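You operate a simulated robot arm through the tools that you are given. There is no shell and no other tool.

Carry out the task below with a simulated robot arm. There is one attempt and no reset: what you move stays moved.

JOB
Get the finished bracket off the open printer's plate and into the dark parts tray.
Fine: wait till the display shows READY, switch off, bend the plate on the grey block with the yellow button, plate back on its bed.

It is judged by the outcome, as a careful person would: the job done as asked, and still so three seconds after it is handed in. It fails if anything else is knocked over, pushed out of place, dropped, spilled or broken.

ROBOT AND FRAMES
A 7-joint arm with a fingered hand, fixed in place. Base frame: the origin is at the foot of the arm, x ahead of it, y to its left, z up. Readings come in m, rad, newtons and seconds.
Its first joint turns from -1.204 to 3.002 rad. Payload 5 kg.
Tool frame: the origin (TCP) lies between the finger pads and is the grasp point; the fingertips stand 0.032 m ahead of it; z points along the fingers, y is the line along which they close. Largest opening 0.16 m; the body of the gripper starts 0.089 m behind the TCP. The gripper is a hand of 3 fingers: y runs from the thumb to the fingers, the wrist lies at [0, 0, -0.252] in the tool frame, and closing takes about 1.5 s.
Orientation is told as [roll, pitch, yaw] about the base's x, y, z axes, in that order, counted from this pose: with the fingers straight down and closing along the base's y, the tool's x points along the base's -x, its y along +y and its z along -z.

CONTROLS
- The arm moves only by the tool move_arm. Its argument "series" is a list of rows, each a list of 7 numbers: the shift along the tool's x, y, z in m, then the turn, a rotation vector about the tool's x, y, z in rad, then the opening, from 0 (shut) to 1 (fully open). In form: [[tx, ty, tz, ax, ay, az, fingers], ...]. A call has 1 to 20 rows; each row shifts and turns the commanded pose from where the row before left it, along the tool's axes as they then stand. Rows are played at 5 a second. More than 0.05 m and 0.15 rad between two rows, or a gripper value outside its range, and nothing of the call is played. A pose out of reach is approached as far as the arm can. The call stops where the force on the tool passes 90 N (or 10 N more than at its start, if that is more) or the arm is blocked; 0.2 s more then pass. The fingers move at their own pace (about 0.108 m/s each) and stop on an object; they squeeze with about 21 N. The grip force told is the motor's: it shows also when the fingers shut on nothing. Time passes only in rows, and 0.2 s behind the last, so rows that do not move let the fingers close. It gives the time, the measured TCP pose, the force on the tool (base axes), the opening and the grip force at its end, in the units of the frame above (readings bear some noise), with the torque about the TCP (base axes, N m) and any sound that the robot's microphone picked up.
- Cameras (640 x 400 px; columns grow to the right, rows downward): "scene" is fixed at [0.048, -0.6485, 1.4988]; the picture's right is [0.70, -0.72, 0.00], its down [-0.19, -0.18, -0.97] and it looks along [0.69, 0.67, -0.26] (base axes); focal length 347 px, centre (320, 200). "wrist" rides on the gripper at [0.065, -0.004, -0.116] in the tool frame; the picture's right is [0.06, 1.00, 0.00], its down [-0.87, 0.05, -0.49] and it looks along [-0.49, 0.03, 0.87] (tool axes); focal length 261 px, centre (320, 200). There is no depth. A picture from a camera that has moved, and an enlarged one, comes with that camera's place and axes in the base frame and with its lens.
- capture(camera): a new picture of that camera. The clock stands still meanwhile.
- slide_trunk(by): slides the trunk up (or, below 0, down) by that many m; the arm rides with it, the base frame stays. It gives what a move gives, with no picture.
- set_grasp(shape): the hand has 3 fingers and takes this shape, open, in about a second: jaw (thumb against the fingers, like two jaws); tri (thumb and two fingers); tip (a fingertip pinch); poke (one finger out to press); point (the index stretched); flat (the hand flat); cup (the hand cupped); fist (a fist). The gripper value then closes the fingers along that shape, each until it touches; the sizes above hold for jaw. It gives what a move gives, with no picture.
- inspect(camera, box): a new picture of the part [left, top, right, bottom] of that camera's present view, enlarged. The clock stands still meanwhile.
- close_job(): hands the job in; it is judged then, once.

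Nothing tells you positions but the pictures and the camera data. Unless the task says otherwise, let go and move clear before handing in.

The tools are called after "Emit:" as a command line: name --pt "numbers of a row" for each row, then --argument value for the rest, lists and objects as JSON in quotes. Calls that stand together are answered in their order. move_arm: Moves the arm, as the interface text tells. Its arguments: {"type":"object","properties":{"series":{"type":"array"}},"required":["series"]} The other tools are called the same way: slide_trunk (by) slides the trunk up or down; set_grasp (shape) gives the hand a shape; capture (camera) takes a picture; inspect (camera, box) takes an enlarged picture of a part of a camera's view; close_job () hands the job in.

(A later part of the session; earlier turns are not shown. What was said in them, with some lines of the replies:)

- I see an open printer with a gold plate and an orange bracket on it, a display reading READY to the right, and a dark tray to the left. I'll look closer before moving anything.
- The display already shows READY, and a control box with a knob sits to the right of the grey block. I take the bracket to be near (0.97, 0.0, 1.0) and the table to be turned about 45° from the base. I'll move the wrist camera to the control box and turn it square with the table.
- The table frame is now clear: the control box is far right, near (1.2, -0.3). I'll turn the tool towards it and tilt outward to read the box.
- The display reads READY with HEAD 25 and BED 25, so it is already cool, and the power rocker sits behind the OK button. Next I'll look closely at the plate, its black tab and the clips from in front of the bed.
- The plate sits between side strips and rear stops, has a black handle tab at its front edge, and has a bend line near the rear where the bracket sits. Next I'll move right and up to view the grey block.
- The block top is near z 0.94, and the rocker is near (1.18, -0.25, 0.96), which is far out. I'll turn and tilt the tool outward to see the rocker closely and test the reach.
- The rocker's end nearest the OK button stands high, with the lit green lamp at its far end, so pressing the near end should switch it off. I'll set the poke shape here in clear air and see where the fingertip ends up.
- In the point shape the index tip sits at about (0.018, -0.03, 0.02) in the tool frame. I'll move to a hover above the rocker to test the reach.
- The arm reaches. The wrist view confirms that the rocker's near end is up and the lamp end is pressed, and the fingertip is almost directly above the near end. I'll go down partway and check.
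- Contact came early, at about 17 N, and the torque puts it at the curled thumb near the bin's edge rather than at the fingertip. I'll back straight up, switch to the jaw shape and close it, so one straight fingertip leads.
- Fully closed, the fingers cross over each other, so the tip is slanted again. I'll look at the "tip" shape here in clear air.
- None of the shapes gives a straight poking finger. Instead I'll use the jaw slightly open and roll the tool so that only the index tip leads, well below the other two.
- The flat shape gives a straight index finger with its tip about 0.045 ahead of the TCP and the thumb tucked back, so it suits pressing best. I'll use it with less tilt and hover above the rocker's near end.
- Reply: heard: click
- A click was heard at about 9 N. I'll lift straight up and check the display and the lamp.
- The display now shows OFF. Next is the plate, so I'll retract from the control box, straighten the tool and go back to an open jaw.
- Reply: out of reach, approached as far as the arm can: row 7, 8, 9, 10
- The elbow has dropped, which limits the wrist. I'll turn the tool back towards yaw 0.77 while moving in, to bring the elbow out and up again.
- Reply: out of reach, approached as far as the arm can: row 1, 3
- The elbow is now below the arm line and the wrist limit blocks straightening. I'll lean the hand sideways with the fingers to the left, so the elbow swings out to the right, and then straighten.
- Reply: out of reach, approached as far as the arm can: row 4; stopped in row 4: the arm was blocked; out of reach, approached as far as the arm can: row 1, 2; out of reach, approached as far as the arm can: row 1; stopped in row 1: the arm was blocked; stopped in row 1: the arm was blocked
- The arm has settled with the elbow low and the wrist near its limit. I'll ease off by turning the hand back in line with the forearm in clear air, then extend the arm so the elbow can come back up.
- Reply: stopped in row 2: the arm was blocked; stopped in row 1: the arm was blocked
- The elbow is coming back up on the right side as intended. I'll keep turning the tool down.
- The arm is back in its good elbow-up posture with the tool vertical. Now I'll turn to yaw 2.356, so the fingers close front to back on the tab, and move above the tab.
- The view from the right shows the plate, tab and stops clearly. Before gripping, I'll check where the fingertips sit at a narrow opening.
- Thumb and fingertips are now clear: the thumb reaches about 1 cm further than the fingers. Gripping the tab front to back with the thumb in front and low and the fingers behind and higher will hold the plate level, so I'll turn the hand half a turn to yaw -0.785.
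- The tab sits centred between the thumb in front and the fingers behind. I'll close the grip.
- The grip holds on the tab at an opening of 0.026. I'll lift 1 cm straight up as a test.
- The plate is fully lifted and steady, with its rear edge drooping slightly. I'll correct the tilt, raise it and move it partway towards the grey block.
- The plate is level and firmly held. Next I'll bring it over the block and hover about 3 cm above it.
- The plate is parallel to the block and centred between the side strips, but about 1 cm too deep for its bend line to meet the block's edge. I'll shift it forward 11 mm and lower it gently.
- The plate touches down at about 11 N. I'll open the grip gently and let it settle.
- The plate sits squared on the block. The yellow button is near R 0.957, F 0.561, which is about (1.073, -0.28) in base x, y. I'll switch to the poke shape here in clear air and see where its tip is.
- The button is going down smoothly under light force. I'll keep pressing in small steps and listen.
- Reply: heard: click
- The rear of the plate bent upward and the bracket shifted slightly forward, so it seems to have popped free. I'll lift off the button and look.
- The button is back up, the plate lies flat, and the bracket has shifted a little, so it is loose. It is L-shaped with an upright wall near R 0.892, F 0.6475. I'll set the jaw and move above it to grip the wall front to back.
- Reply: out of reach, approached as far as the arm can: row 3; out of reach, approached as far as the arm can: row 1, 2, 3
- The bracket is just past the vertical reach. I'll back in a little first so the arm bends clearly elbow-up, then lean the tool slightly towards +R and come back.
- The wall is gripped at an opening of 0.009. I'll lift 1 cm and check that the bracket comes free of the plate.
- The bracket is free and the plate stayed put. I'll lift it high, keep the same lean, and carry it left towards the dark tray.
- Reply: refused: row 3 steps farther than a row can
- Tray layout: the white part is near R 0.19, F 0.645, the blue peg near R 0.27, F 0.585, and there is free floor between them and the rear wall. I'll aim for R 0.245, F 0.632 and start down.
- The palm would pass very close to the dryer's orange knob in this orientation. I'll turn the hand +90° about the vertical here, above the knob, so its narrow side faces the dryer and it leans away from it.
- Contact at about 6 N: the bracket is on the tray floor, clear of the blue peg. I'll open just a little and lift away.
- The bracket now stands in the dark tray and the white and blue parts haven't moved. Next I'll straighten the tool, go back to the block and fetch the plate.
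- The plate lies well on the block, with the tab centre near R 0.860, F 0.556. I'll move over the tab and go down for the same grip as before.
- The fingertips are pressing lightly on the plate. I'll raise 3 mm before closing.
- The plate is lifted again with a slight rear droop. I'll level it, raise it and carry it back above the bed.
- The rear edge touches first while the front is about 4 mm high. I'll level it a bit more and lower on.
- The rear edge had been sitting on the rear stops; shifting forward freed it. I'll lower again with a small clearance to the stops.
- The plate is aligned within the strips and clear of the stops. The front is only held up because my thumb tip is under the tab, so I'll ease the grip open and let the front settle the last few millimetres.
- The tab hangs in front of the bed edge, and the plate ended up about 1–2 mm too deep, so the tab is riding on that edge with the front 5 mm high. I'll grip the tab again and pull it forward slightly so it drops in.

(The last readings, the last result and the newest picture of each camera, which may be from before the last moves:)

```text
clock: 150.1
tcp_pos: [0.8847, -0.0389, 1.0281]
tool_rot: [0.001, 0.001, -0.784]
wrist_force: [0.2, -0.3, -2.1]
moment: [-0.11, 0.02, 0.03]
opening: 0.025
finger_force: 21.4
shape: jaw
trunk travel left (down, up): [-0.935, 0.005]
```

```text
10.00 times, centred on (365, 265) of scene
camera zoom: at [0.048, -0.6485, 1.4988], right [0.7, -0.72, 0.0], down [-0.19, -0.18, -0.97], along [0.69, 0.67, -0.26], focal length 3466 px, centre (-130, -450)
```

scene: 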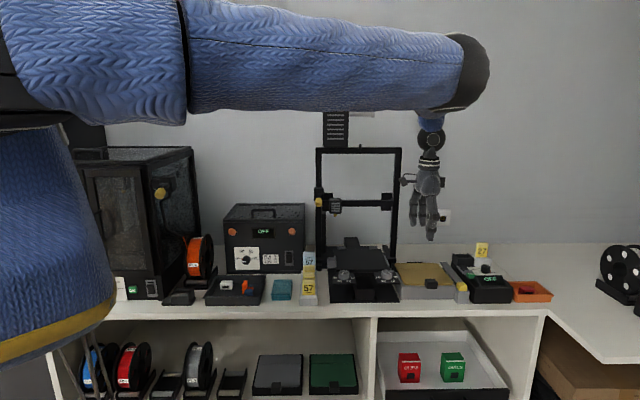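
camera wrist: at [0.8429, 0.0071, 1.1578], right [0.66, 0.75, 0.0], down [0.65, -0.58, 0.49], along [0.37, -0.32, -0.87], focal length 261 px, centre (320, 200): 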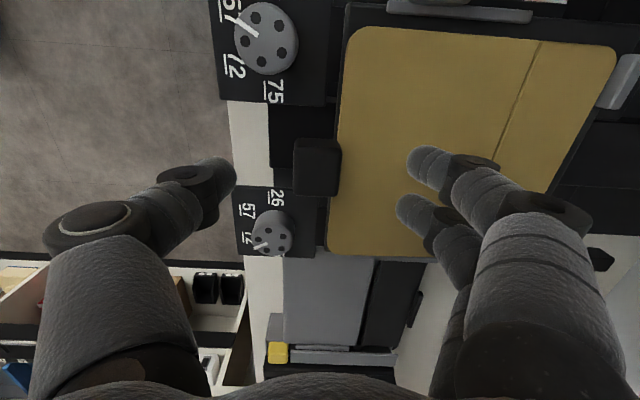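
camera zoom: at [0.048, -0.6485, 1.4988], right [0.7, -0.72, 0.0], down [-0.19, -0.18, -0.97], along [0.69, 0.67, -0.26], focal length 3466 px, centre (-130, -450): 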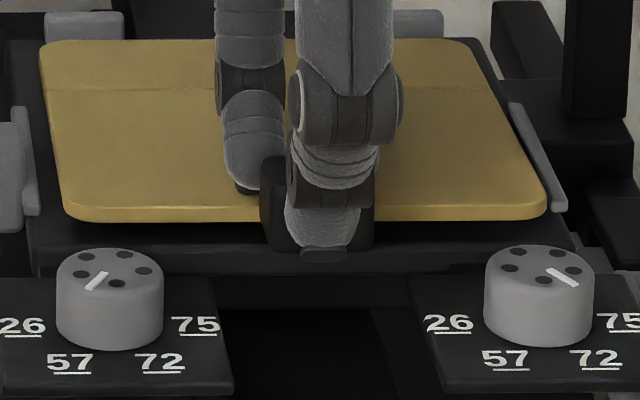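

Emit:
move_arm --pt "0 0 0.004 0 0 0 0"

Emit:
move_arm --pt "0 0 0.003 0 0 0 0"

Emit:
inspect --camera "scene" --box '[335, 245, 395, 285]'

```text
clock: 150.5
tcp_pos: [0.8855, -0.0399, 1.0257]
tool_rot: [0.001, -0.001, -0.782]
wrist_force: [1.8, 0.4, 8.6]
moment: [0.06, -0.11, -0.03]
opening: 0.0249
finger_force: 20.8
shape: jaw
trunk travel left (down, up): [-0.935, 0.005]
```

```text
clock: 150.9
tcp_pos: [0.8838, -0.0389, 1.0236]
tool_rot: [0.003, -0.002, -0.785]
wrist_force: [2.6, -0.8, 22.0]
moment: [0.23, -0.33, -0.04]
opening: 0.0254
finger_force: 20.7
shape: jaw
trunk travel left (down, up): [-0.935, 0.005]
```

```text
10.00 times, centred on (365, 265) of scene
camera zoom: at [0.048, -0.6485, 1.4988], right [0.7, -0.72, 0.0], down [-0.19, -0.18, -0.97], along [0.69, 0.67, -0.26], focal length 3466 px, centre (-130, -450)
```

zoom: 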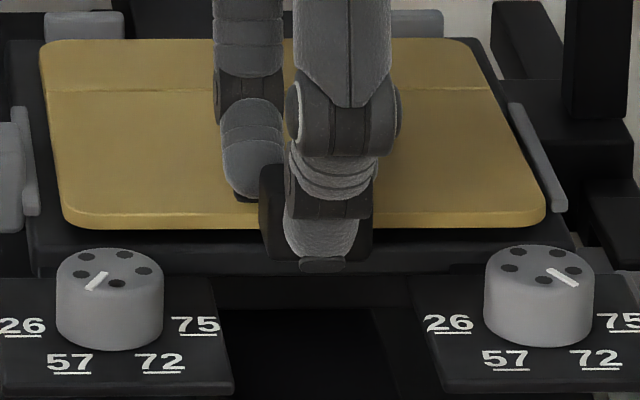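

Emit:
move_arm --pt "0 0 -0.004 0 0 0 0" --pt "0 0.003 0 0 0 0 0" --pt "0 0 0 0 0 0 0"

Emit:
move_arm --pt "0 0.0015 0 0 0 0 0" --pt "0 0 0 0 0 0 0"

Emit:
move_arm --pt "0 0.0015 0 0 0 0 0" --pt "0 0 0 0 0 0 0"

Emit:
inspect --camera "scene" --box '[335, 245, 395, 285]'

```text
clock: 151.7
tcp_pos: [0.8864, -0.0381, 1.0251]
tool_rot: [0.002, 0.001, -0.784]
wrist_force: [-2.6, -2.6, 11.0]
moment: [-0.04, 0.03, 0.0]
opening: 0.0259
finger_force: 21.6
shape: jaw
trunk travel left (down, up): [-0.935, 0.005]
```

```text
clock: 152.3
tcp_pos: [0.8891, -0.0359, 1.0269]
tool_rot: [0.001, 0.0, -0.784]
wrist_force: [-1.9, -2.1, 6.9]
moment: [-0.05, 0.09, 0.0]
opening: 0.0256
finger_force: 20.7
shape: jaw
trunk travel left (down, up): [-0.935, 0.005]
```

```text
clock: 152.9
tcp_pos: [0.8895, -0.0356, 1.0259]
tool_rot: [0.0, 0.0, -0.784]
wrist_force: [-3.7, -1.7, 7.5]
moment: [-0.09, 0.11, 0.01]
opening: 0.0258
finger_force: 20.9
shape: jaw
trunk travel left (down, up): [-0.935, 0.005]
```

```text
10.00 times, centred on (365, 265) of scene
camera zoom: at [0.048, -0.6485, 1.4988], right [0.7, -0.72, 0.0], down [-0.19, -0.18, -0.97], along [0.69, 0.67, -0.26], focal length 3466 px, centre (-130, -450)
```

zoom: 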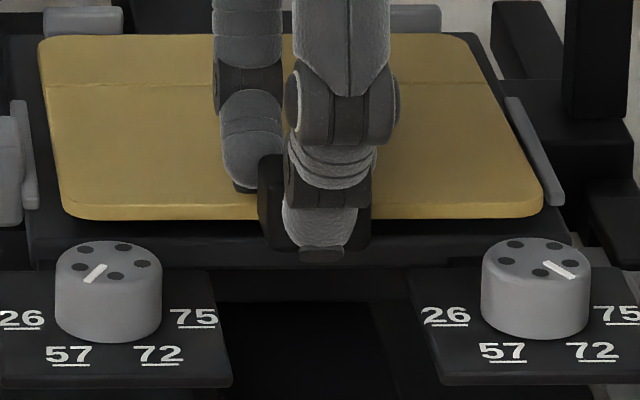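

Emit:
move_arm --pt "0 0 0.003 0 0 0 0"

Emit:
inspect --camera "scene" --box '[335, 245, 395, 285]'

Emit:
capture --camera "scene"

```text
clock: 153.3
tcp_pos: [0.8892, -0.0355, 1.0248]
tool_rot: [0.002, 0.0, -0.783]
wrist_force: [-1.4, -2.2, 20.7]
moment: [0.15, -0.15, -0.05]
opening: 0.026
finger_force: 20.8
shape: jaw
trunk travel left (down, up): [-0.935, 0.005]
```

```text
10.00 times, centred on (365, 265) of scene
camera zoom: at [0.048, -0.6485, 1.4988], right [0.7, -0.72, 0.0], down [-0.19, -0.18, -0.97], along [0.69, 0.67, -0.26], focal length 3466 px, centre (-130, -450)
```

zoom: 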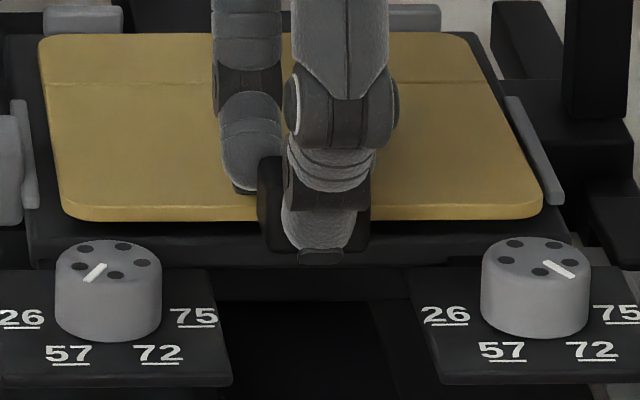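

```text
taken
```

scene: 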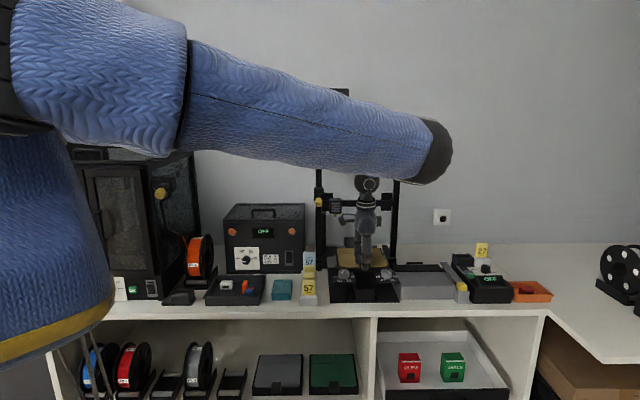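

Pushing back dragged the sliding bed about 5 mm with it by friction, so it moves freely on its axis. I'll drag it forward by the same amount while still in light contact, and check the knob positions.

Emit:
move_arm --pt "0 -0.002 0 0 0 0 0" --pt "0 -0.002 0 0 0 0 0" --pt "0 -0.001 0 0 0 0 0"

Emit:
inspect --camera "scene" --box '[335, 245, 395, 285]'

```text
clock: 154.1
tcp_pos: [0.8852, -0.0395, 1.0254]
tool_rot: [0.001, 0.0, -0.782]
wrist_force: [5.3, 0.8, 23.1]
moment: [0.34, -0.44, -0.04]
opening: 0.0259
finger_force: 20.8
shape: jaw
trunk travel left (down, up): [-0.935, 0.005]
```

```text
10.00 times, centred on (365, 265) of scene
camera zoom: at [0.048, -0.6485, 1.4988], right [0.7, -0.72, 0.0], down [-0.19, -0.18, -0.97], along [0.69, 0.67, -0.26], focal length 3466 px, centre (-130, -450)
```

zoom: 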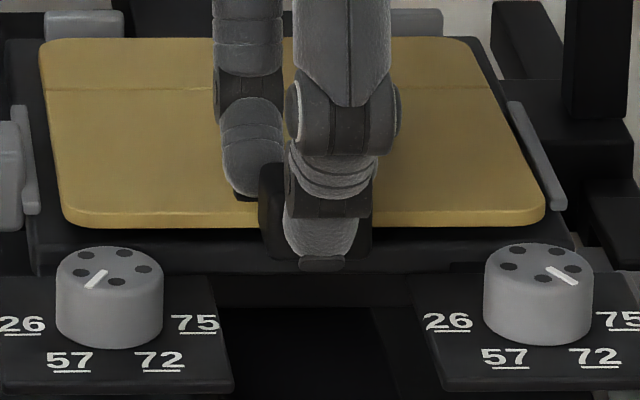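

Emit:
move_arm --pt "0 0 -0.006 0 0 0 0" --pt "0.001 0.0042 -0.002 0 0 0 0" --pt "0 0 0 0 0 0 0"

Emit:
inspect --camera "scene" --box '[335, 245, 395, 285]'

```text
clock: 154.9
tcp_pos: [0.8875, -0.033, 1.0297]
tool_rot: [-0.001, 0.001, -0.781]
wrist_force: [0.1, 0.1, -1.7]
moment: [-0.09, 0.06, 0.01]
opening: 0.0248
finger_force: 21.0
shape: jaw
trunk travel left (down, up): [-0.935, 0.005]
```

```text
10.00 times, centred on (365, 265) of scene
camera zoom: at [0.048, -0.6485, 1.4988], right [0.7, -0.72, 0.0], down [-0.19, -0.18, -0.97], along [0.69, 0.67, -0.26], focal length 3466 px, centre (-130, -450)
```

zoom: 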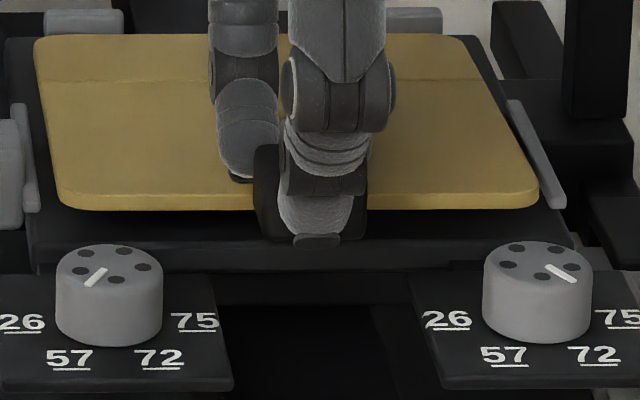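

Emit:
move_arm --pt "-0.0012 0 -0.01 -0.02 0 0 0" --pt "0 0 -0.01 -0.02 0 0 0" --pt "0 0 0 0 0 0 0"

Emit:
inspect --camera "scene" --box '[335, 245, 395, 285]'

Emit:
inspect --camera "scene" --box '[315, 230, 415, 305]'

```text
clock: 155.7
tcp_pos: [0.8897, -0.0359, 1.0508]
tool_rot: [0.039, -0.001, -0.784]
wrist_force: [-0.6, 0.0, -1.5]
moment: [-0.08, 0.1, -0.01]
opening: 0.0248
finger_force: 20.5
shape: jaw
trunk travel left (down, up): [-0.935, 0.005]
```

```text
10.00 times, centred on (365, 265) of scene
camera zoom: at [0.048, -0.6485, 1.4988], right [0.7, -0.72, 0.0], down [-0.19, -0.18, -0.97], along [0.69, 0.67, -0.26], focal length 3466 px, centre (-130, -450)
```

zoom: 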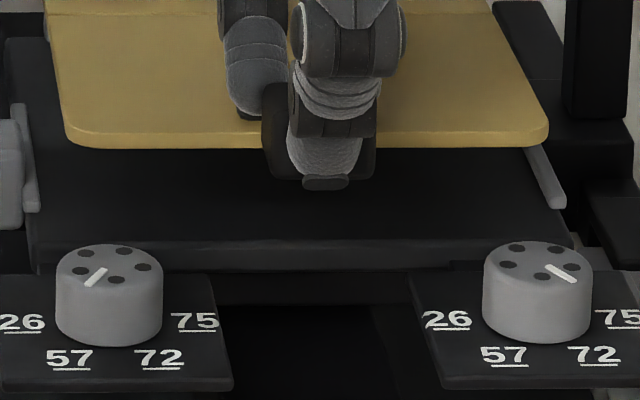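

```text
5.33 times, centred on (365, 268) of scene
camera zoom: at [0.048, -0.6485, 1.4988], right [0.7, -0.72, 0.0], down [-0.19, -0.18, -0.97], along [0.69, 0.67, -0.26], focal length 1849 px, centre (80, -160)
```

zoom: 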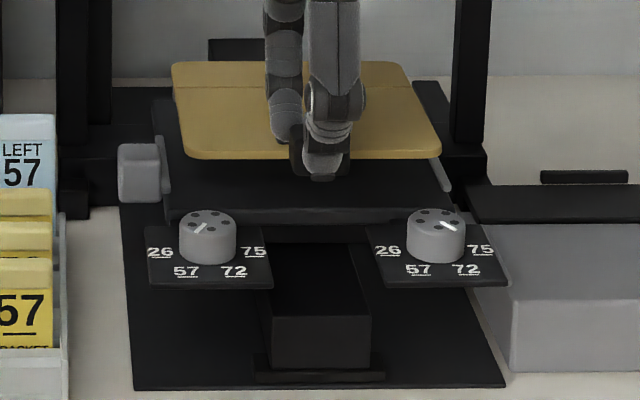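

Emit:
inspect --camera "scene" --box '[330, 255, 400, 275]'

Emit:
capture --camera "wrist"

Emit:
inspect --camera "wrist" --box '[310, 0, 640, 280]'

```text
9.14 times, centred on (365, 265) of scene
camera zoom: at [0.048, -0.6485, 1.4988], right [0.7, -0.72, 0.0], down [-0.19, -0.18, -0.97], along [0.69, 0.67, -0.26], focal length 3169 px, centre (-91, -394)
```

zoom: 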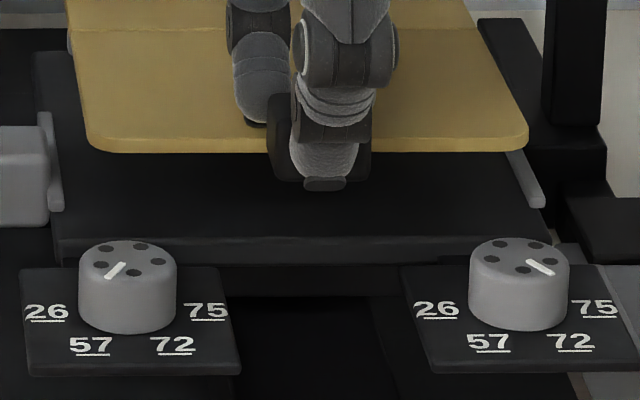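

```text
taken
camera wrist: at [0.8384, 0.0044, 1.1659], right [0.66, 0.75, 0.04], down [0.64, -0.59, 0.49], along [0.39, -0.3, -0.87], focal length 261 px, centre (320, 200)
```

wrist: 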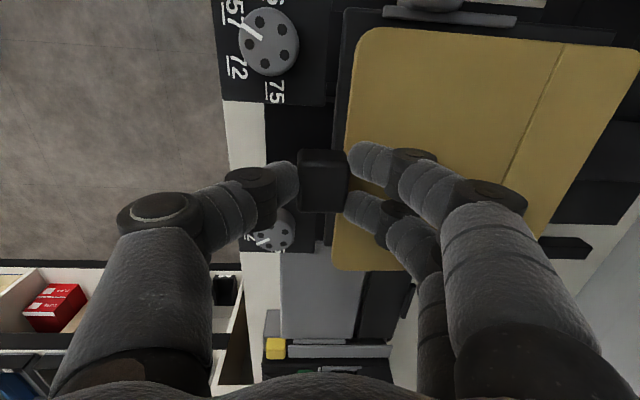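

```text
1.43 times, centred on (475, 140) of wrist
camera zoom: at [0.8384, 0.0044, 1.1659], right [0.66, 0.75, 0.04], down [0.64, -0.59, 0.49], along [0.39, -0.3, -0.87], focal length 372 px, centre (99, 286)
```

zoom: 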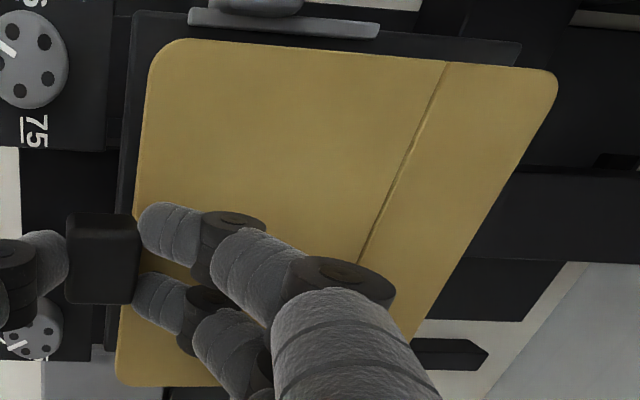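

The bed surface looks flat, so I want a clear look at it without the plate. I'll lift the plate and move it aside for a moment.

Emit:
move_arm --pt "0 0 -0.03 0 0 0 0" --pt "0 0 -0.03 0 0 0 0" --pt "-0.045 0 0 0 0 0 0" --pt "-0.045 0 0 0 0 0 0" --pt "-0.045 0 0 0 0 0 0" --pt "0 0 0 0 0 0 0"

Emit:
inspect --camera "scene" --box '[315, 230, 415, 305]'

Emit:
inspect --camera "scene" --box '[335, 245, 395, 285]'

Emit:
capture --camera "scene"

```text
clock: 157.1
tcp_pos: [0.9833, -0.1331, 1.1116]
tool_rot: [0.041, 0.002, -0.781]
wrist_force: [-0.3, 0.0, -1.8]
moment: [-0.1, 0.09, -0.01]
opening: 0.0246
finger_force: 20.9
shape: jaw
trunk travel left (down, up): [-0.935, 0.005]
```

```text
5.33 times, centred on (365, 268) of scene
camera zoom: at [0.048, -0.6485, 1.4988], right [0.7, -0.72, 0.0], down [-0.19, -0.18, -0.97], along [0.69, 0.67, -0.26], focal length 1849 px, centre (80, -160)
```

zoom: 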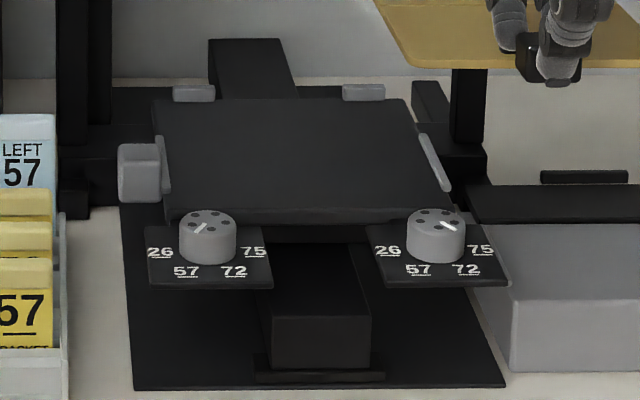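

```text
10.00 times, centred on (365, 265) of scene
camera zoom: at [0.048, -0.6485, 1.4988], right [0.7, -0.72, 0.0], down [-0.19, -0.18, -0.97], along [0.69, 0.67, -0.26], focal length 3466 px, centre (-130, -450)
```

zoom: 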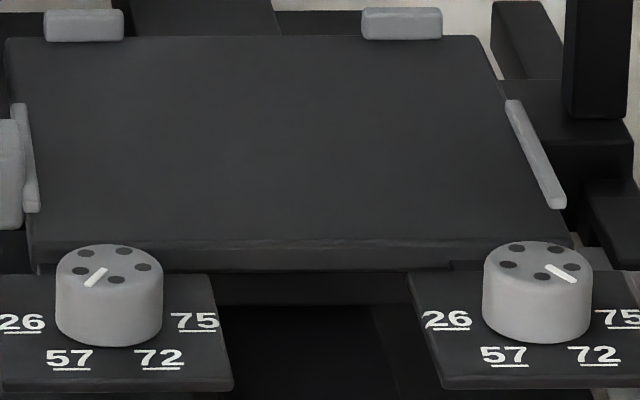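

```text
taken
```

scene: 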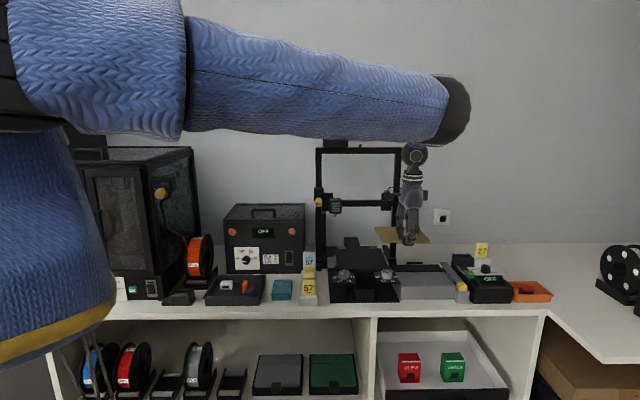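

Emit:
inspect --camera "scene" --box '[365, 210, 445, 260]'

Emit:
capture --camera "wrist"

```text
8.00 times, centred on (405, 235) of scene
camera zoom: at [0.048, -0.6485, 1.4988], right [0.7, -0.72, 0.0], down [-0.19, -0.18, -0.97], along [0.69, 0.67, -0.26], focal length 2773 px, centre (-360, -80)
```

zoom: 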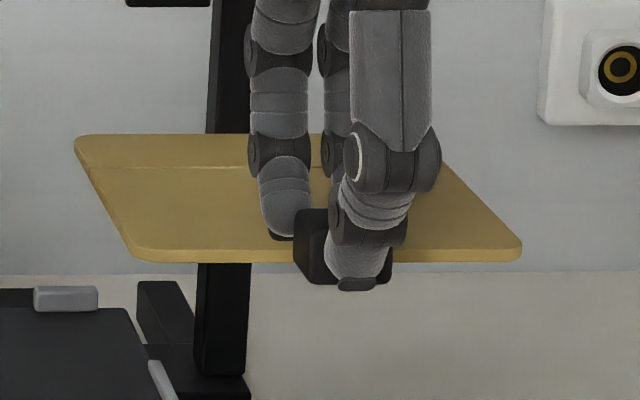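

```text
taken
camera wrist: at [0.932, -0.0931, 1.2259], right [0.66, 0.75, 0.04], down [0.64, -0.59, 0.49], along [0.39, -0.3, -0.87], focal length 261 px, centre (320, 200)
```

wrist: 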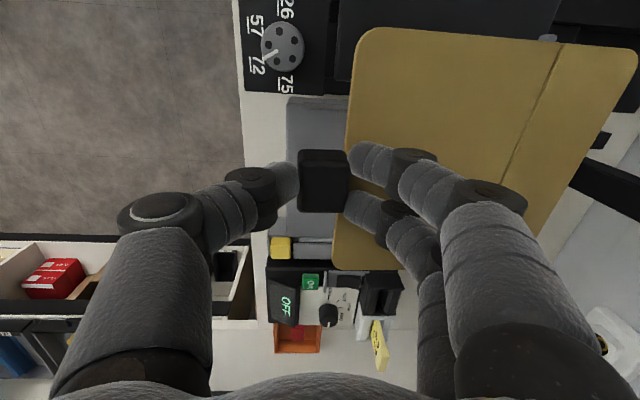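

Emit:
move_arm --pt "0.045 0 0 -0.025 0 0 0" --pt "0.045 0 0 -0.025 0 0 0" --pt "0.0437 0 0 0 0 0 0" --pt "0 0 0.03 0 0 0 0" --pt "0 0 0 0 0 0 0"

Emit:
inspect --camera "scene" --box '[335, 240, 395, 280]'

Emit:
capture --camera "wrist"

```text
clock: 158.3
tcp_pos: [0.89, -0.0376, 1.0811]
tool_rot: [0.089, 0.0, -0.783]
wrist_force: [-0.7, -0.3, -1.2]
moment: [-0.12, 0.07, 0.01]
opening: 0.0247
finger_force: 21.1
shape: jaw
trunk travel left (down, up): [-0.935, 0.005]
```

```text
10.00 times, centred on (365, 260) of scene
camera zoom: at [0.048, -0.6485, 1.4988], right [0.7, -0.72, 0.0], down [-0.19, -0.18, -0.97], along [0.69, 0.67, -0.26], focal length 3466 px, centre (-130, -400)
```

zoom: 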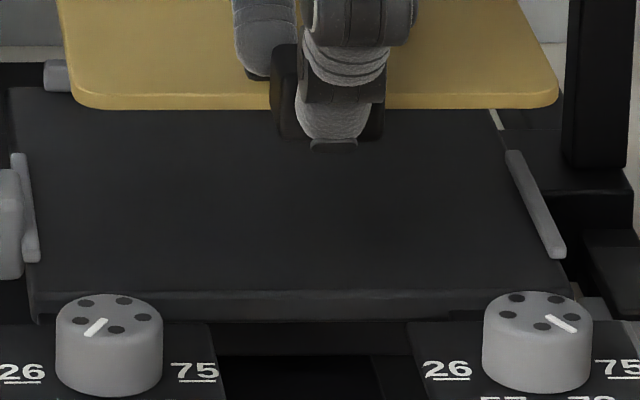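

```text
taken
camera wrist: at [0.8341, -0.0022, 1.196], right [0.66, 0.75, 0.09], down [0.62, -0.61, 0.49], along [0.42, -0.27, -0.86], focal length 261 px, centre (320, 200)
```

wrist: 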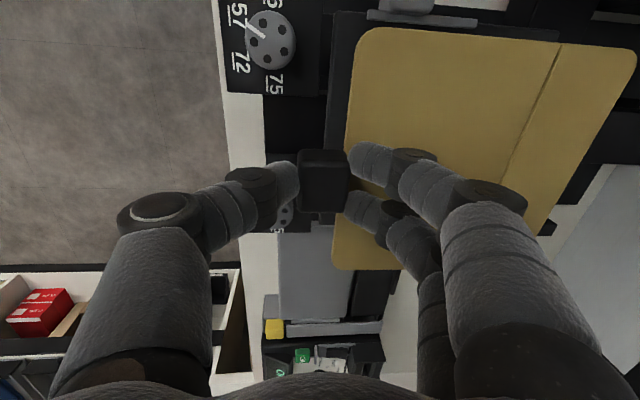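

Emit:
move_arm --pt "0.0015 -0.002 0.025 0 0 0 0" --pt "0 0 0.015 0 0 0 0"

Emit:
inspect --camera "scene" --box '[335, 245, 395, 285]'

```text
clock: 158.9
tcp_pos: [0.8892, -0.0363, 1.0405]
tool_rot: [0.092, 0.0, -0.781]
wrist_force: [0.0, 0.1, -1.9]
moment: [-0.11, 0.09, 0.04]
opening: 0.0248
finger_force: 20.7
shape: jaw
trunk travel left (down, up): [-0.935, 0.005]
```

```text
10.00 times, centred on (365, 265) of scene
camera zoom: at [0.048, -0.6485, 1.4988], right [0.7, -0.72, 0.0], down [-0.19, -0.18, -0.97], along [0.69, 0.67, -0.26], focal length 3466 px, centre (-130, -450)
```

zoom: 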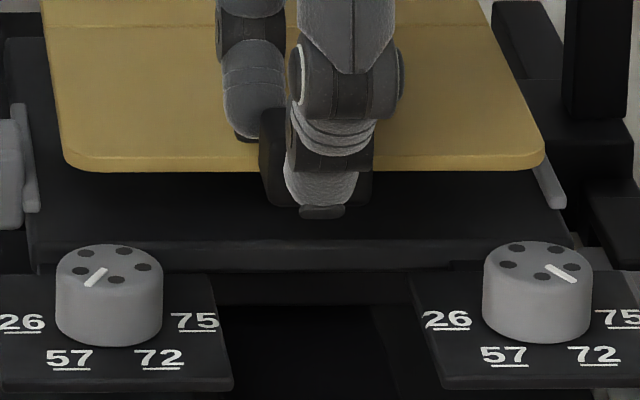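

Emit:
move_arm --pt "0 -0.0025 0.01 0 0 0 0"

Emit:
move_arm --pt "0 0 0.004 0 0 0 0"

Emit:
move_arm --pt "0 0 0.003 0 0 0 0"

Emit:
inspect --camera "scene" --box '[335, 245, 395, 285]'

```text
clock: 159.3
tcp_pos: [0.8889, -0.0364, 1.0294]
tool_rot: [0.09, 0.002, -0.783]
wrist_force: [0.1, -0.2, -1.5]
moment: [-0.07, 0.12, 0.01]
opening: 0.0245
finger_force: 21.0
shape: jaw
trunk travel left (down, up): [-0.935, 0.005]
```

```text
clock: 159.7
tcp_pos: [0.8896, -0.0373, 1.0249]
tool_rot: [0.088, 0.003, -0.784]
wrist_force: [-0.3, 0.2, -1.7]
moment: [-0.1, 0.1, 0.0]
opening: 0.0247
finger_force: 21.3
shape: jaw
trunk travel left (down, up): [-0.935, 0.005]
```

```text
clock: 160.1
tcp_pos: [0.8907, -0.0355, 1.0227]
tool_rot: [0.089, 0.0, -0.782]
wrist_force: [-1.1, 0.1, -1.4]
moment: [-0.06, 0.08, 0.0]
opening: 0.0246
finger_force: 21.1
shape: jaw
trunk travel left (down, up): [-0.935, 0.005]
```

```text
10.00 times, centred on (365, 265) of scene
camera zoom: at [0.048, -0.6485, 1.4988], right [0.7, -0.72, 0.0], down [-0.19, -0.18, -0.97], along [0.69, 0.67, -0.26], focal length 3466 px, centre (-130, -450)
```

zoom: 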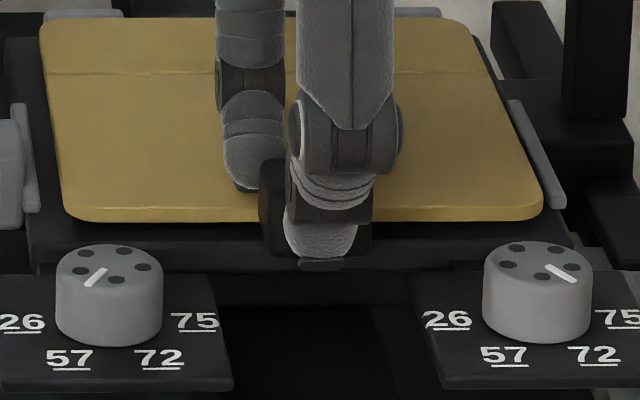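

Emit:
inspect --camera "wrist" --box '[320, 0, 480, 120]'

Emit:
inspect --camera "wrist" --box '[500, 0, 640, 240]'

```text
3.33 times, centred on (400, 60) of wrist
camera zoom: at [0.8338, -0.0001, 1.1376], right [0.66, 0.75, 0.09], down [0.62, -0.61, 0.49], along [0.42, -0.27, -0.86], focal length 869 px, centre (53, 667)
```

zoom: 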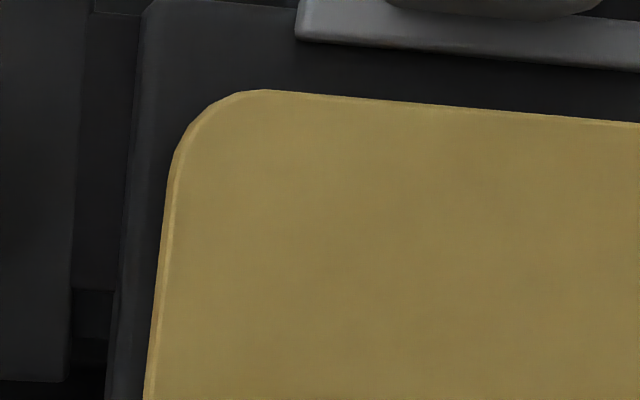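

```text
1.67 times, centred on (570, 120) of wrist
camera zoom: at [0.8338, -0.0001, 1.1376], right [0.66, 0.75, 0.09], down [0.62, -0.61, 0.49], along [0.42, -0.27, -0.86], focal length 434 px, centre (-97, 333)
```

zoom: 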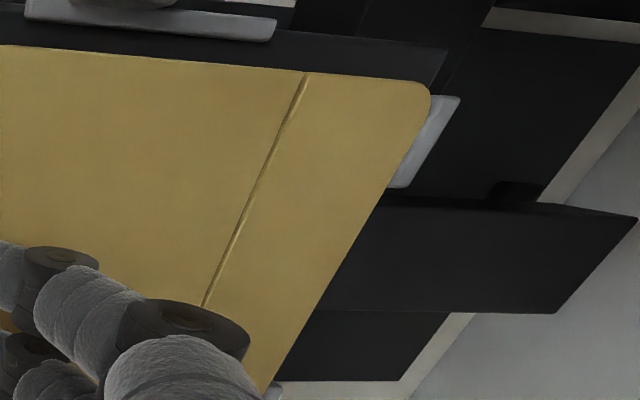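

Emit:
move_arm --pt "0.001 -0.0034 0 0 0 0 0" --pt "0 0 0.002 0 0 0 0"

Emit:
move_arm --pt "0 0 0.002 0 0 0 0"

Emit:
inspect --camera "scene" --box '[335, 245, 395, 285]'

Emit:
inspect --camera "wrist" --box '[500, 0, 640, 240]'

```text
clock: 160.7
tcp_pos: [0.8869, -0.0369, 1.0221]
tool_rot: [0.091, 0.001, -0.783]
wrist_force: [-0.6, -0.5, 0.4]
moment: [-0.1, 0.1, 0.01]
opening: 0.0248
finger_force: 21.2
shape: jaw
trunk travel left (down, up): [-0.935, 0.005]
```

```text
clock: 161.1
tcp_pos: [0.8855, -0.0372, 1.0205]
tool_rot: [0.09, 0.0, -0.784]
wrist_force: [-3.0, -1.8, 7.7]
moment: [-0.06, 0.1, 0.02]
opening: 0.025
finger_force: 21.2
shape: jaw
trunk travel left (down, up): [-0.935, 0.005]
```

```text
10.00 times, centred on (365, 265) of scene
camera zoom: at [0.048, -0.6485, 1.4988], right [0.7, -0.72, 0.0], down [-0.19, -0.18, -0.97], along [0.69, 0.67, -0.26], focal length 3466 px, centre (-130, -450)
```

zoom: 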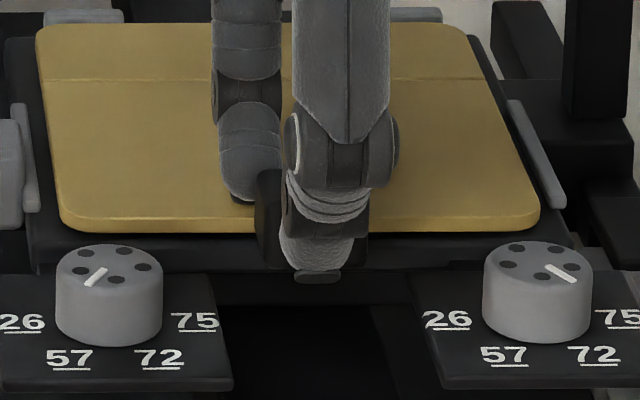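

```text
1.67 times, centred on (570, 120) of wrist
camera zoom: at [0.8303, -0.0013, 1.1347], right [0.66, 0.75, 0.09], down [0.62, -0.61, 0.49], along [0.42, -0.27, -0.86], focal length 434 px, centre (-97, 333)
```

zoom: 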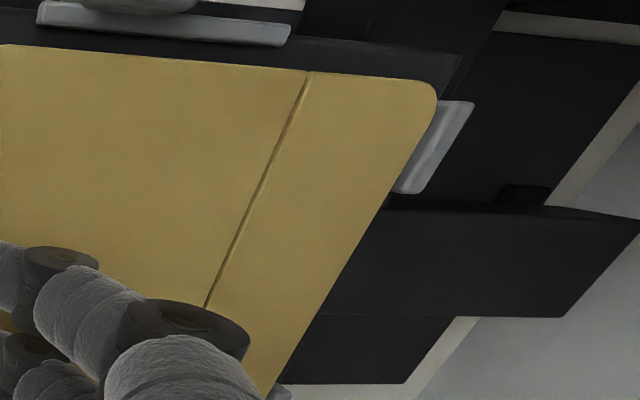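

Emit:
move_arm --pt "0 0 -0.001 0.015 0 0 0" --pt "0 0 0 0.012 0 0 0"

Emit:
inspect --camera "scene" --box '[335, 245, 395, 285]'

```text
clock: 161.7
tcp_pos: [0.8865, -0.0365, 1.0208]
tool_rot: [0.066, 0.0, -0.783]
wrist_force: [1.6, 1.3, 8.1]
moment: [0.2, -0.22, -0.04]
opening: 0.0248
finger_force: 21.1
shape: jaw
trunk travel left (down, up): [-0.935, 0.005]
```

```text
10.00 times, centred on (365, 265) of scene
camera zoom: at [0.048, -0.6485, 1.4988], right [0.7, -0.72, 0.0], down [-0.19, -0.18, -0.97], along [0.69, 0.67, -0.26], focal length 3466 px, centre (-130, -450)
```

zoom: 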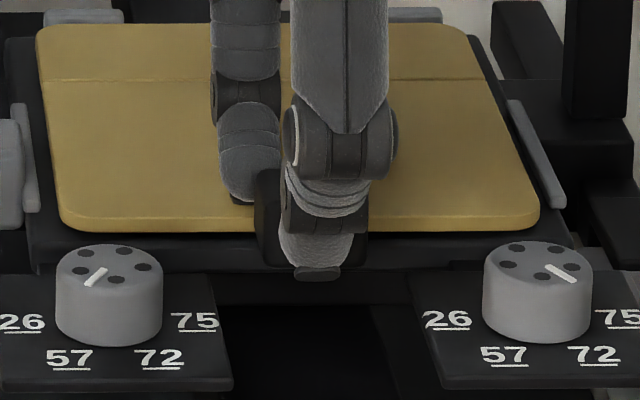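

Emit:
move_arm --pt "0 0 -0.006 0 0 0 0" --pt "0 -0.0065 0 0 0 0 0" --pt "0 0 0 0 0 0 0"

Emit:
inspect --camera "scene" --box '[335, 245, 395, 285]'

```text
clock: 162.5
tcp_pos: [0.8823, -0.0405, 1.0251]
tool_rot: [0.063, 0.001, -0.783]
wrist_force: [0.2, 0.4, -1.8]
moment: [-0.11, 0.11, 0.0]
opening: 0.0246
finger_force: 20.8
shape: jaw
trunk travel left (down, up): [-0.935, 0.005]
```

```text
10.00 times, centred on (365, 265) of scene
camera zoom: at [0.048, -0.6485, 1.4988], right [0.7, -0.72, 0.0], down [-0.19, -0.18, -0.97], along [0.69, 0.67, -0.26], focal length 3466 px, centre (-130, -450)
```

zoom: 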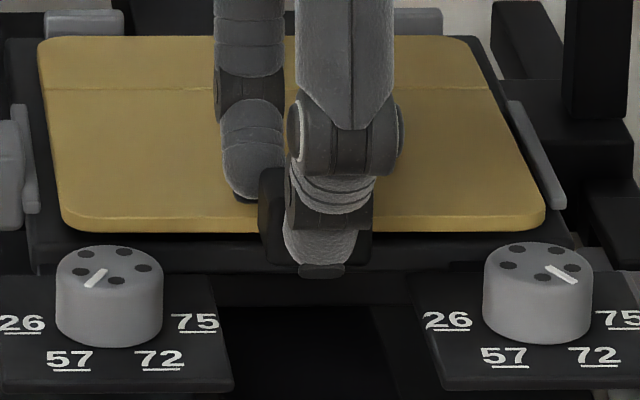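

Emit:
move_arm --pt "0 0 0.002 -0.02 0 0 0"

Emit:
move_arm --pt "0 0 0.003 0 0 0 0"

Emit:
inspect --camera "scene" --box '[335, 245, 395, 285]'

```text
clock: 162.9
tcp_pos: [0.882, -0.0438, 1.0233]
tool_rot: [0.082, 0.0, -0.783]
wrist_force: [-0.9, 0.3, -1.7]
moment: [-0.08, 0.08, 0.0]
opening: 0.0247
finger_force: 21.1
shape: jaw
trunk travel left (down, up): [-0.935, 0.005]
```

```text
clock: 163.3
tcp_pos: [0.8825, -0.0418, 1.0213]
tool_rot: [0.084, 0.003, -0.783]
wrist_force: [0.2, 1.2, 0.6]
moment: [-0.07, 0.02, 0.0]
opening: 0.0248
finger_force: 21.1
shape: jaw
trunk travel left (down, up): [-0.935, 0.005]
```

```text
10.00 times, centred on (365, 265) of scene
camera zoom: at [0.048, -0.6485, 1.4988], right [0.7, -0.72, 0.0], down [-0.19, -0.18, -0.97], along [0.69, 0.67, -0.26], focal length 3466 px, centre (-130, -450)
```

zoom: 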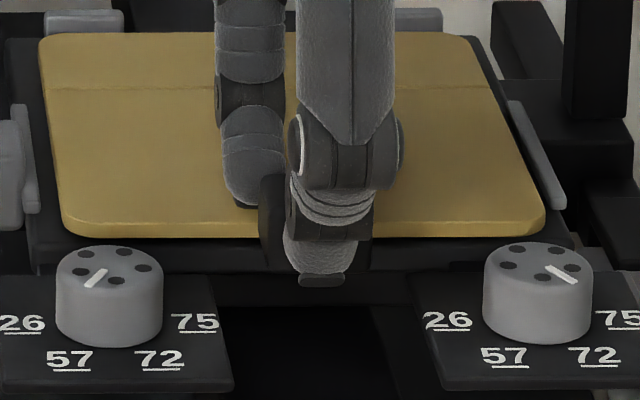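

Emit:
move_arm --pt "0 0 0.002 0 0 0 0"

Emit:
move_arm --pt "0 0 0.002 0 0 0 0"

Emit:
inspect --camera "scene" --box '[335, 245, 395, 285]'

Emit:
inspect --camera "wrist" --box '[220, 110, 400, 260]'

```text
clock: 163.7
tcp_pos: [0.8832, -0.0414, 1.0212]
tool_rot: [0.086, 0.001, -0.784]
wrist_force: [0.8, -2.0, 9.1]
moment: [-0.04, 0.01, -0.06]
opening: 0.0245
finger_force: 20.9
shape: jaw
trunk travel left (down, up): [-0.935, 0.005]
```

```text
clock: 164.1
tcp_pos: [0.8812, -0.0404, 1.0202]
tool_rot: [0.087, -0.003, -0.783]
wrist_force: [1.3, -4.0, 20.2]
moment: [0.07, -0.15, -0.07]
opening: 0.0253
finger_force: 21.1
shape: jaw
trunk travel left (down, up): [-0.935, 0.005]
```

```text
10.00 times, centred on (365, 265) of scene
camera zoom: at [0.048, -0.6485, 1.4988], right [0.7, -0.72, 0.0], down [-0.19, -0.18, -0.97], along [0.69, 0.67, -0.26], focal length 3466 px, centre (-130, -450)
```

zoom: 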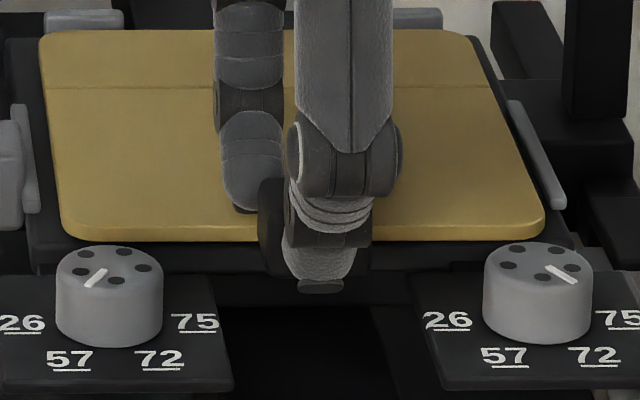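

```text
2.67 times, centred on (310, 185) of wrist
camera zoom: at [0.8264, -0.0051, 1.1341], right [0.66, 0.75, 0.09], down [0.62, -0.6, 0.5], along [0.42, -0.27, -0.86], focal length 695 px, centre (347, 240)
```

zoom: 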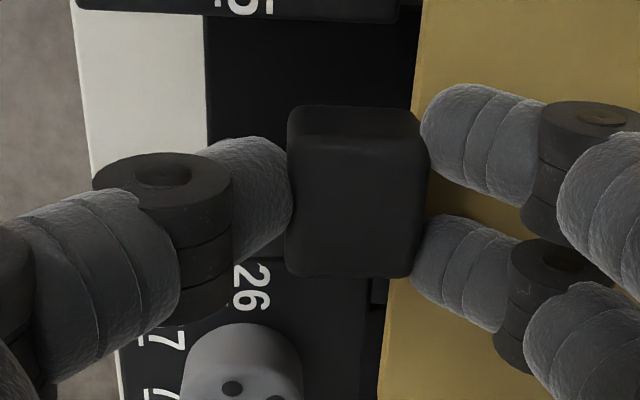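

Emit:
move_arm --pt "0 0 -0.002 0 0 0 0" --pt "0 0 0 0 0 0 0.16" --pt "0 0 0 0 0 0 0.2" --pt "0 0 0 0 0 0 0.28" --pt "0 0 0 0 0 0 0.35"

Emit:
inspect --camera "scene" --box '[335, 245, 395, 285]'

Emit:
move_arm --pt "0 0 -0.02 0 0 0 0.4" --pt "0 0 -0.03 0.03 0 0 0.5" --pt "0 0 -0.04 0.03 0 0 0.6" --pt "0 0 -0.03 0.025 0 0 0.6"

Emit:
inspect --camera "scene" --box '[335, 245, 395, 285]'

Emit:
inspect --camera "scene" --box '[315, 240, 415, 305]'

Emit:
capture --camera "wrist"

```text
clock: 165.3
tcp_pos: [0.8813, -0.0399, 1.0181]
tool_rot: [0.083, 0.0, -0.782]
wrist_force: [-2.5, -1.8, 7.7]
moment: [0.14, -0.14, 0.02]
opening: 0.0539
finger_force: 0.1
shape: jaw
trunk travel left (down, up): [-0.935, 0.005]
```

```text
10.00 times, centred on (365, 265) of scene
camera zoom: at [0.048, -0.6485, 1.4988], right [0.7, -0.72, 0.0], down [-0.19, -0.18, -0.97], along [0.69, 0.67, -0.26], focal length 3466 px, centre (-130, -450)
```

zoom: 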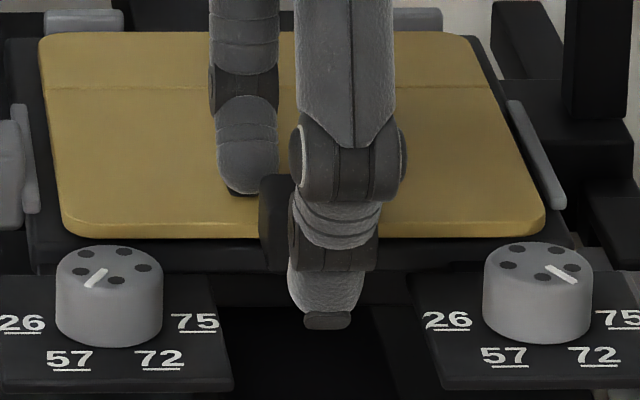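

```text
clock: 166.3
tcp_pos: [0.8755, -0.0446, 1.1379]
tool_rot: [-0.003, 0.001, -0.783]
wrist_force: [-1.4, 0.6, -0.6]
moment: [-0.01, 0.0, 0.01]
opening: 0.0956
finger_force: 0.0
shape: jaw
trunk travel left (down, up): [-0.935, 0.005]
```

```text
10.00 times, centred on (365, 265) of scene
camera zoom: at [0.048, -0.6485, 1.4988], right [0.7, -0.72, 0.0], down [-0.19, -0.18, -0.97], along [0.69, 0.67, -0.26], focal length 3466 px, centre (-130, -450)
```

zoom: 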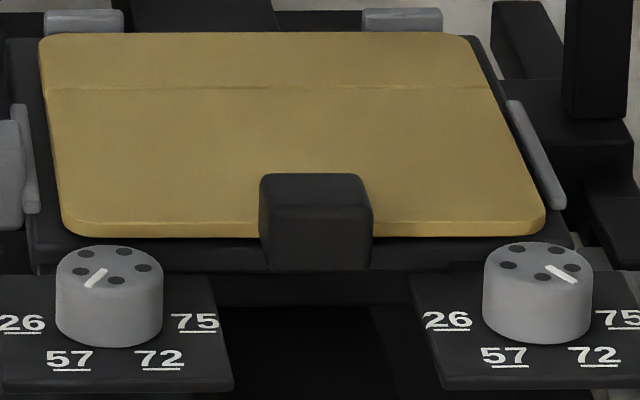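

```text
6.15 times, centred on (365, 272) of scene
camera zoom: at [0.048, -0.6485, 1.4988], right [0.7, -0.72, 0.0], down [-0.19, -0.18, -0.97], along [0.69, 0.67, -0.26], focal length 2133 px, centre (43, -246)
```

zoom: 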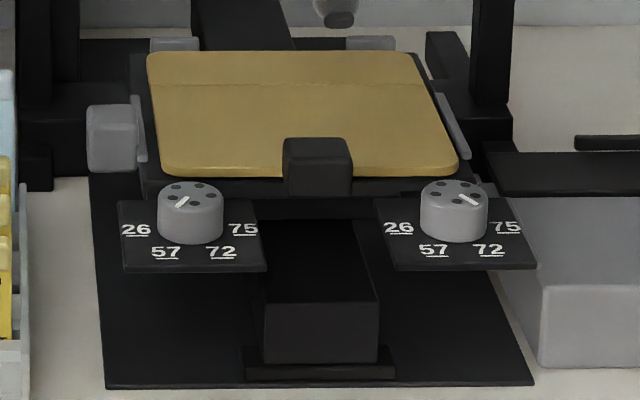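

```text
taken
camera wrist: at [0.8277, -0.0006, 1.2537], right [0.66, 0.75, 0.0], down [0.66, -0.57, 0.49], along [0.37, -0.33, -0.87], focal length 261 px, centre (320, 200)
```

wrist: 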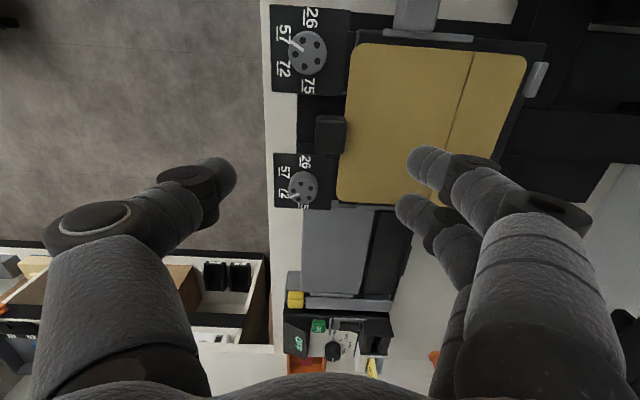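

The plate now matches its starting picture: rear edge, bend line, front edge and tab all line up, and it lies flush. I'll check it closely and look over the rest of the scene.

Emit:
inspect --camera "wrist" --box '[300, 20, 560, 220]'

Emit:
inspect --camera "scene" --box '[315, 240, 375, 280]'

Emit:
inspect --camera "scene" --box '[360, 240, 410, 280]'

Emit:
inspect --camera "scene" --box '[160, 200, 330, 310]'

Emit:
inspect --camera "scene" --box '[400, 220, 560, 320]'

```text
2.00 times, centred on (430, 120) of wrist
camera zoom: at [0.8277, -0.0006, 1.2537], right [0.66, 0.75, 0.0], down [0.66, -0.57, 0.49], along [0.37, -0.33, -0.87], focal length 521 px, centre (100, 360)
```

zoom: 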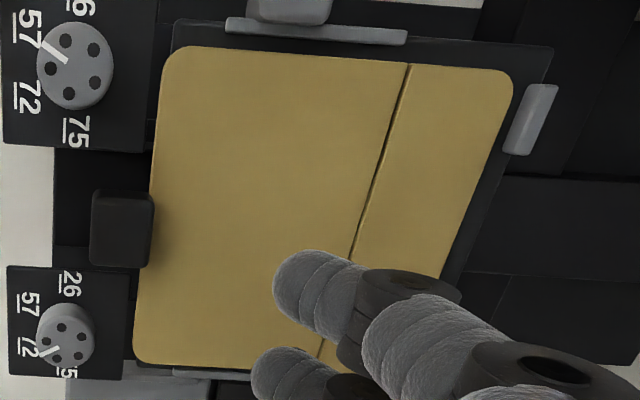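

```text
10.00 times, centred on (345, 260) of scene
camera zoom: at [0.048, -0.6485, 1.4988], right [0.7, -0.72, 0.0], down [-0.19, -0.18, -0.97], along [0.69, 0.67, -0.26], focal length 3466 px, centre (70, -400)
```

zoom: 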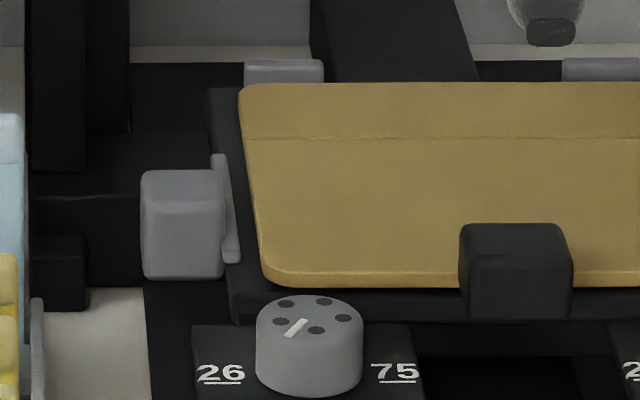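

```text
10.00 times, centred on (385, 260) of scene
camera zoom: at [0.048, -0.6485, 1.4988], right [0.7, -0.72, 0.0], down [-0.19, -0.18, -0.97], along [0.69, 0.67, -0.26], focal length 3466 px, centre (-330, -400)
```

zoom: 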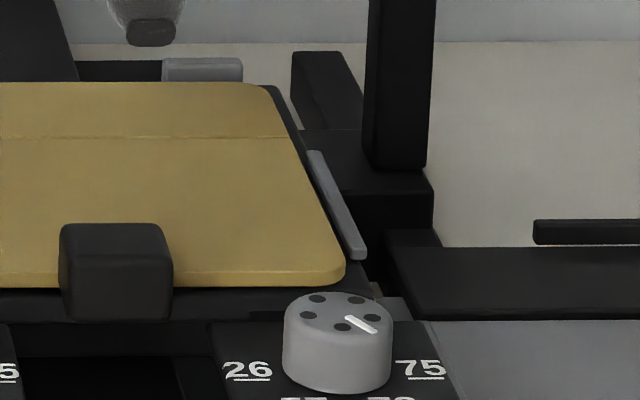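

```text
3.64 times, centred on (245, 255) of scene
camera zoom: at [0.048, -0.6485, 1.4988], right [0.7, -0.72, 0.0], down [-0.19, -0.18, -0.97], along [0.69, 0.67, -0.26], focal length 1260 px, centre (593, 0)
```

zoom: 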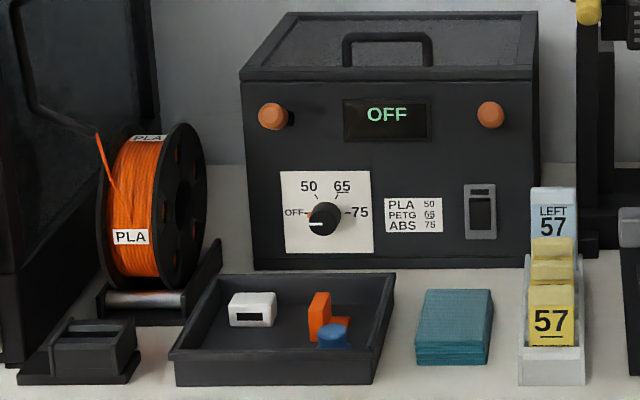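

```text
4.00 times, centred on (480, 270) of scene
camera zoom: at [0.048, -0.6485, 1.4988], right [0.7, -0.72, 0.0], down [-0.19, -0.18, -0.97], along [0.69, 0.67, -0.26], focal length 1386 px, centre (-320, -80)
```

zoom: 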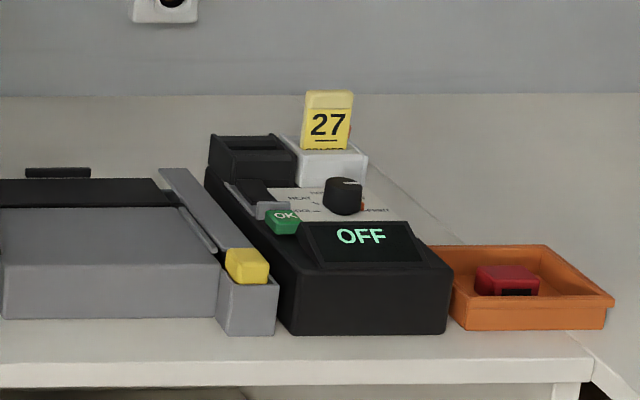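

Everything is in place: the plate is flush on its bed, the bracket is in the dark tray, the display shows OFF and nothing else has moved. I'll move the hand well clear before handing in.

Emit:
move_arm --pt "0 -0.02 -0.04 0 0 0 0.8" --pt "0 -0.03 -0.035 0 0 0 1" --pt "0 -0.04 -0.02 0 0 0 1" --pt "0 -0.04 0 0 0 0 1" --pt "0 -0.04 0 0 0 0 1"

Emit:
capture --camera "scene"

Emit:
inspect --camera "scene" --box '[315, 240, 415, 305]'

```text
clock: 167.5
tcp_pos: [0.7568, -0.1672, 1.2349]
tool_rot: [-0.001, 0.002, -0.784]
wrist_force: [-0.3, -0.4, -0.4]
moment: [-0.01, -0.03, -0.02]
opening: 0.16
finger_force: 0.0
shape: jaw
trunk travel left (down, up): [-0.935, 0.005]
```

```text
taken
```

scene: 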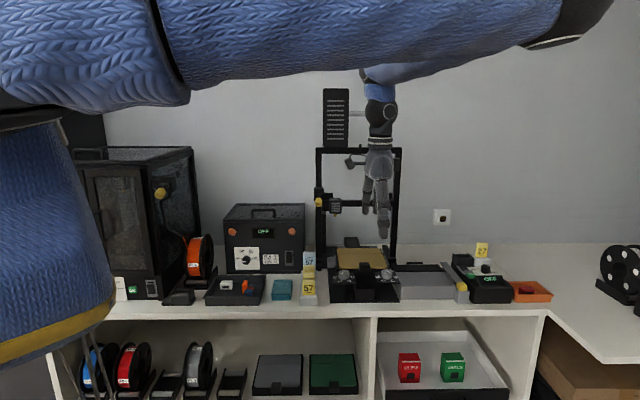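

```text
6.15 times, centred on (365, 272) of scene
camera zoom: at [0.048, -0.6485, 1.4988], right [0.7, -0.72, 0.0], down [-0.19, -0.18, -0.97], along [0.69, 0.67, -0.26], focal length 2133 px, centre (43, -246)
```

zoom: 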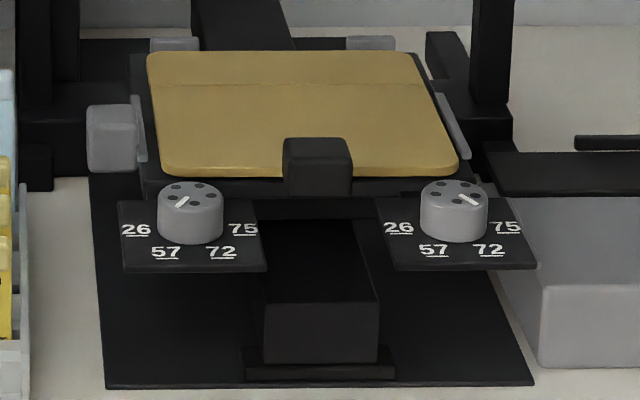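

The plate is flush on its bed, the bracket is in the dark tray, the printer shows OFF, and the hand is clear. I'm handing the job in now.

Emit:
close_job

```text
The job is handed in.
```

The bracket is off the plate and standing in the dark parts tray, and the job is handed in. I don't have the judge's verdict, only my own last look at the pictures.

- **Display and switch:** it already read READY (head 25, bed 25) at the start. I pressed the rocker and the display changed to OFF.
- **Bending:** I put the plate on the grey block and pressed the yellow button. The rear of the plate bent up and the bracket came loose.
- **Tray:** the bracket stands clear of the white and blue parts, and neither of those moved.
- **Plate:** it is back on its bed and lying flush. It took several tries to seat.

**Side effects:**
- **Bed position:** while I was seating the plate, friction dragged the printer's sliding bed back about 5 mm. I drew it forward again, and it now sits about 1–2 mm further back than at the start.
- **Contact near the rocker:** on my first try at the rocker, a finger pressed down with about 17 N near the edge of the small dark bin beside it. I backed off at once and saw nothing moved.

Everything else looked in place when I finished.
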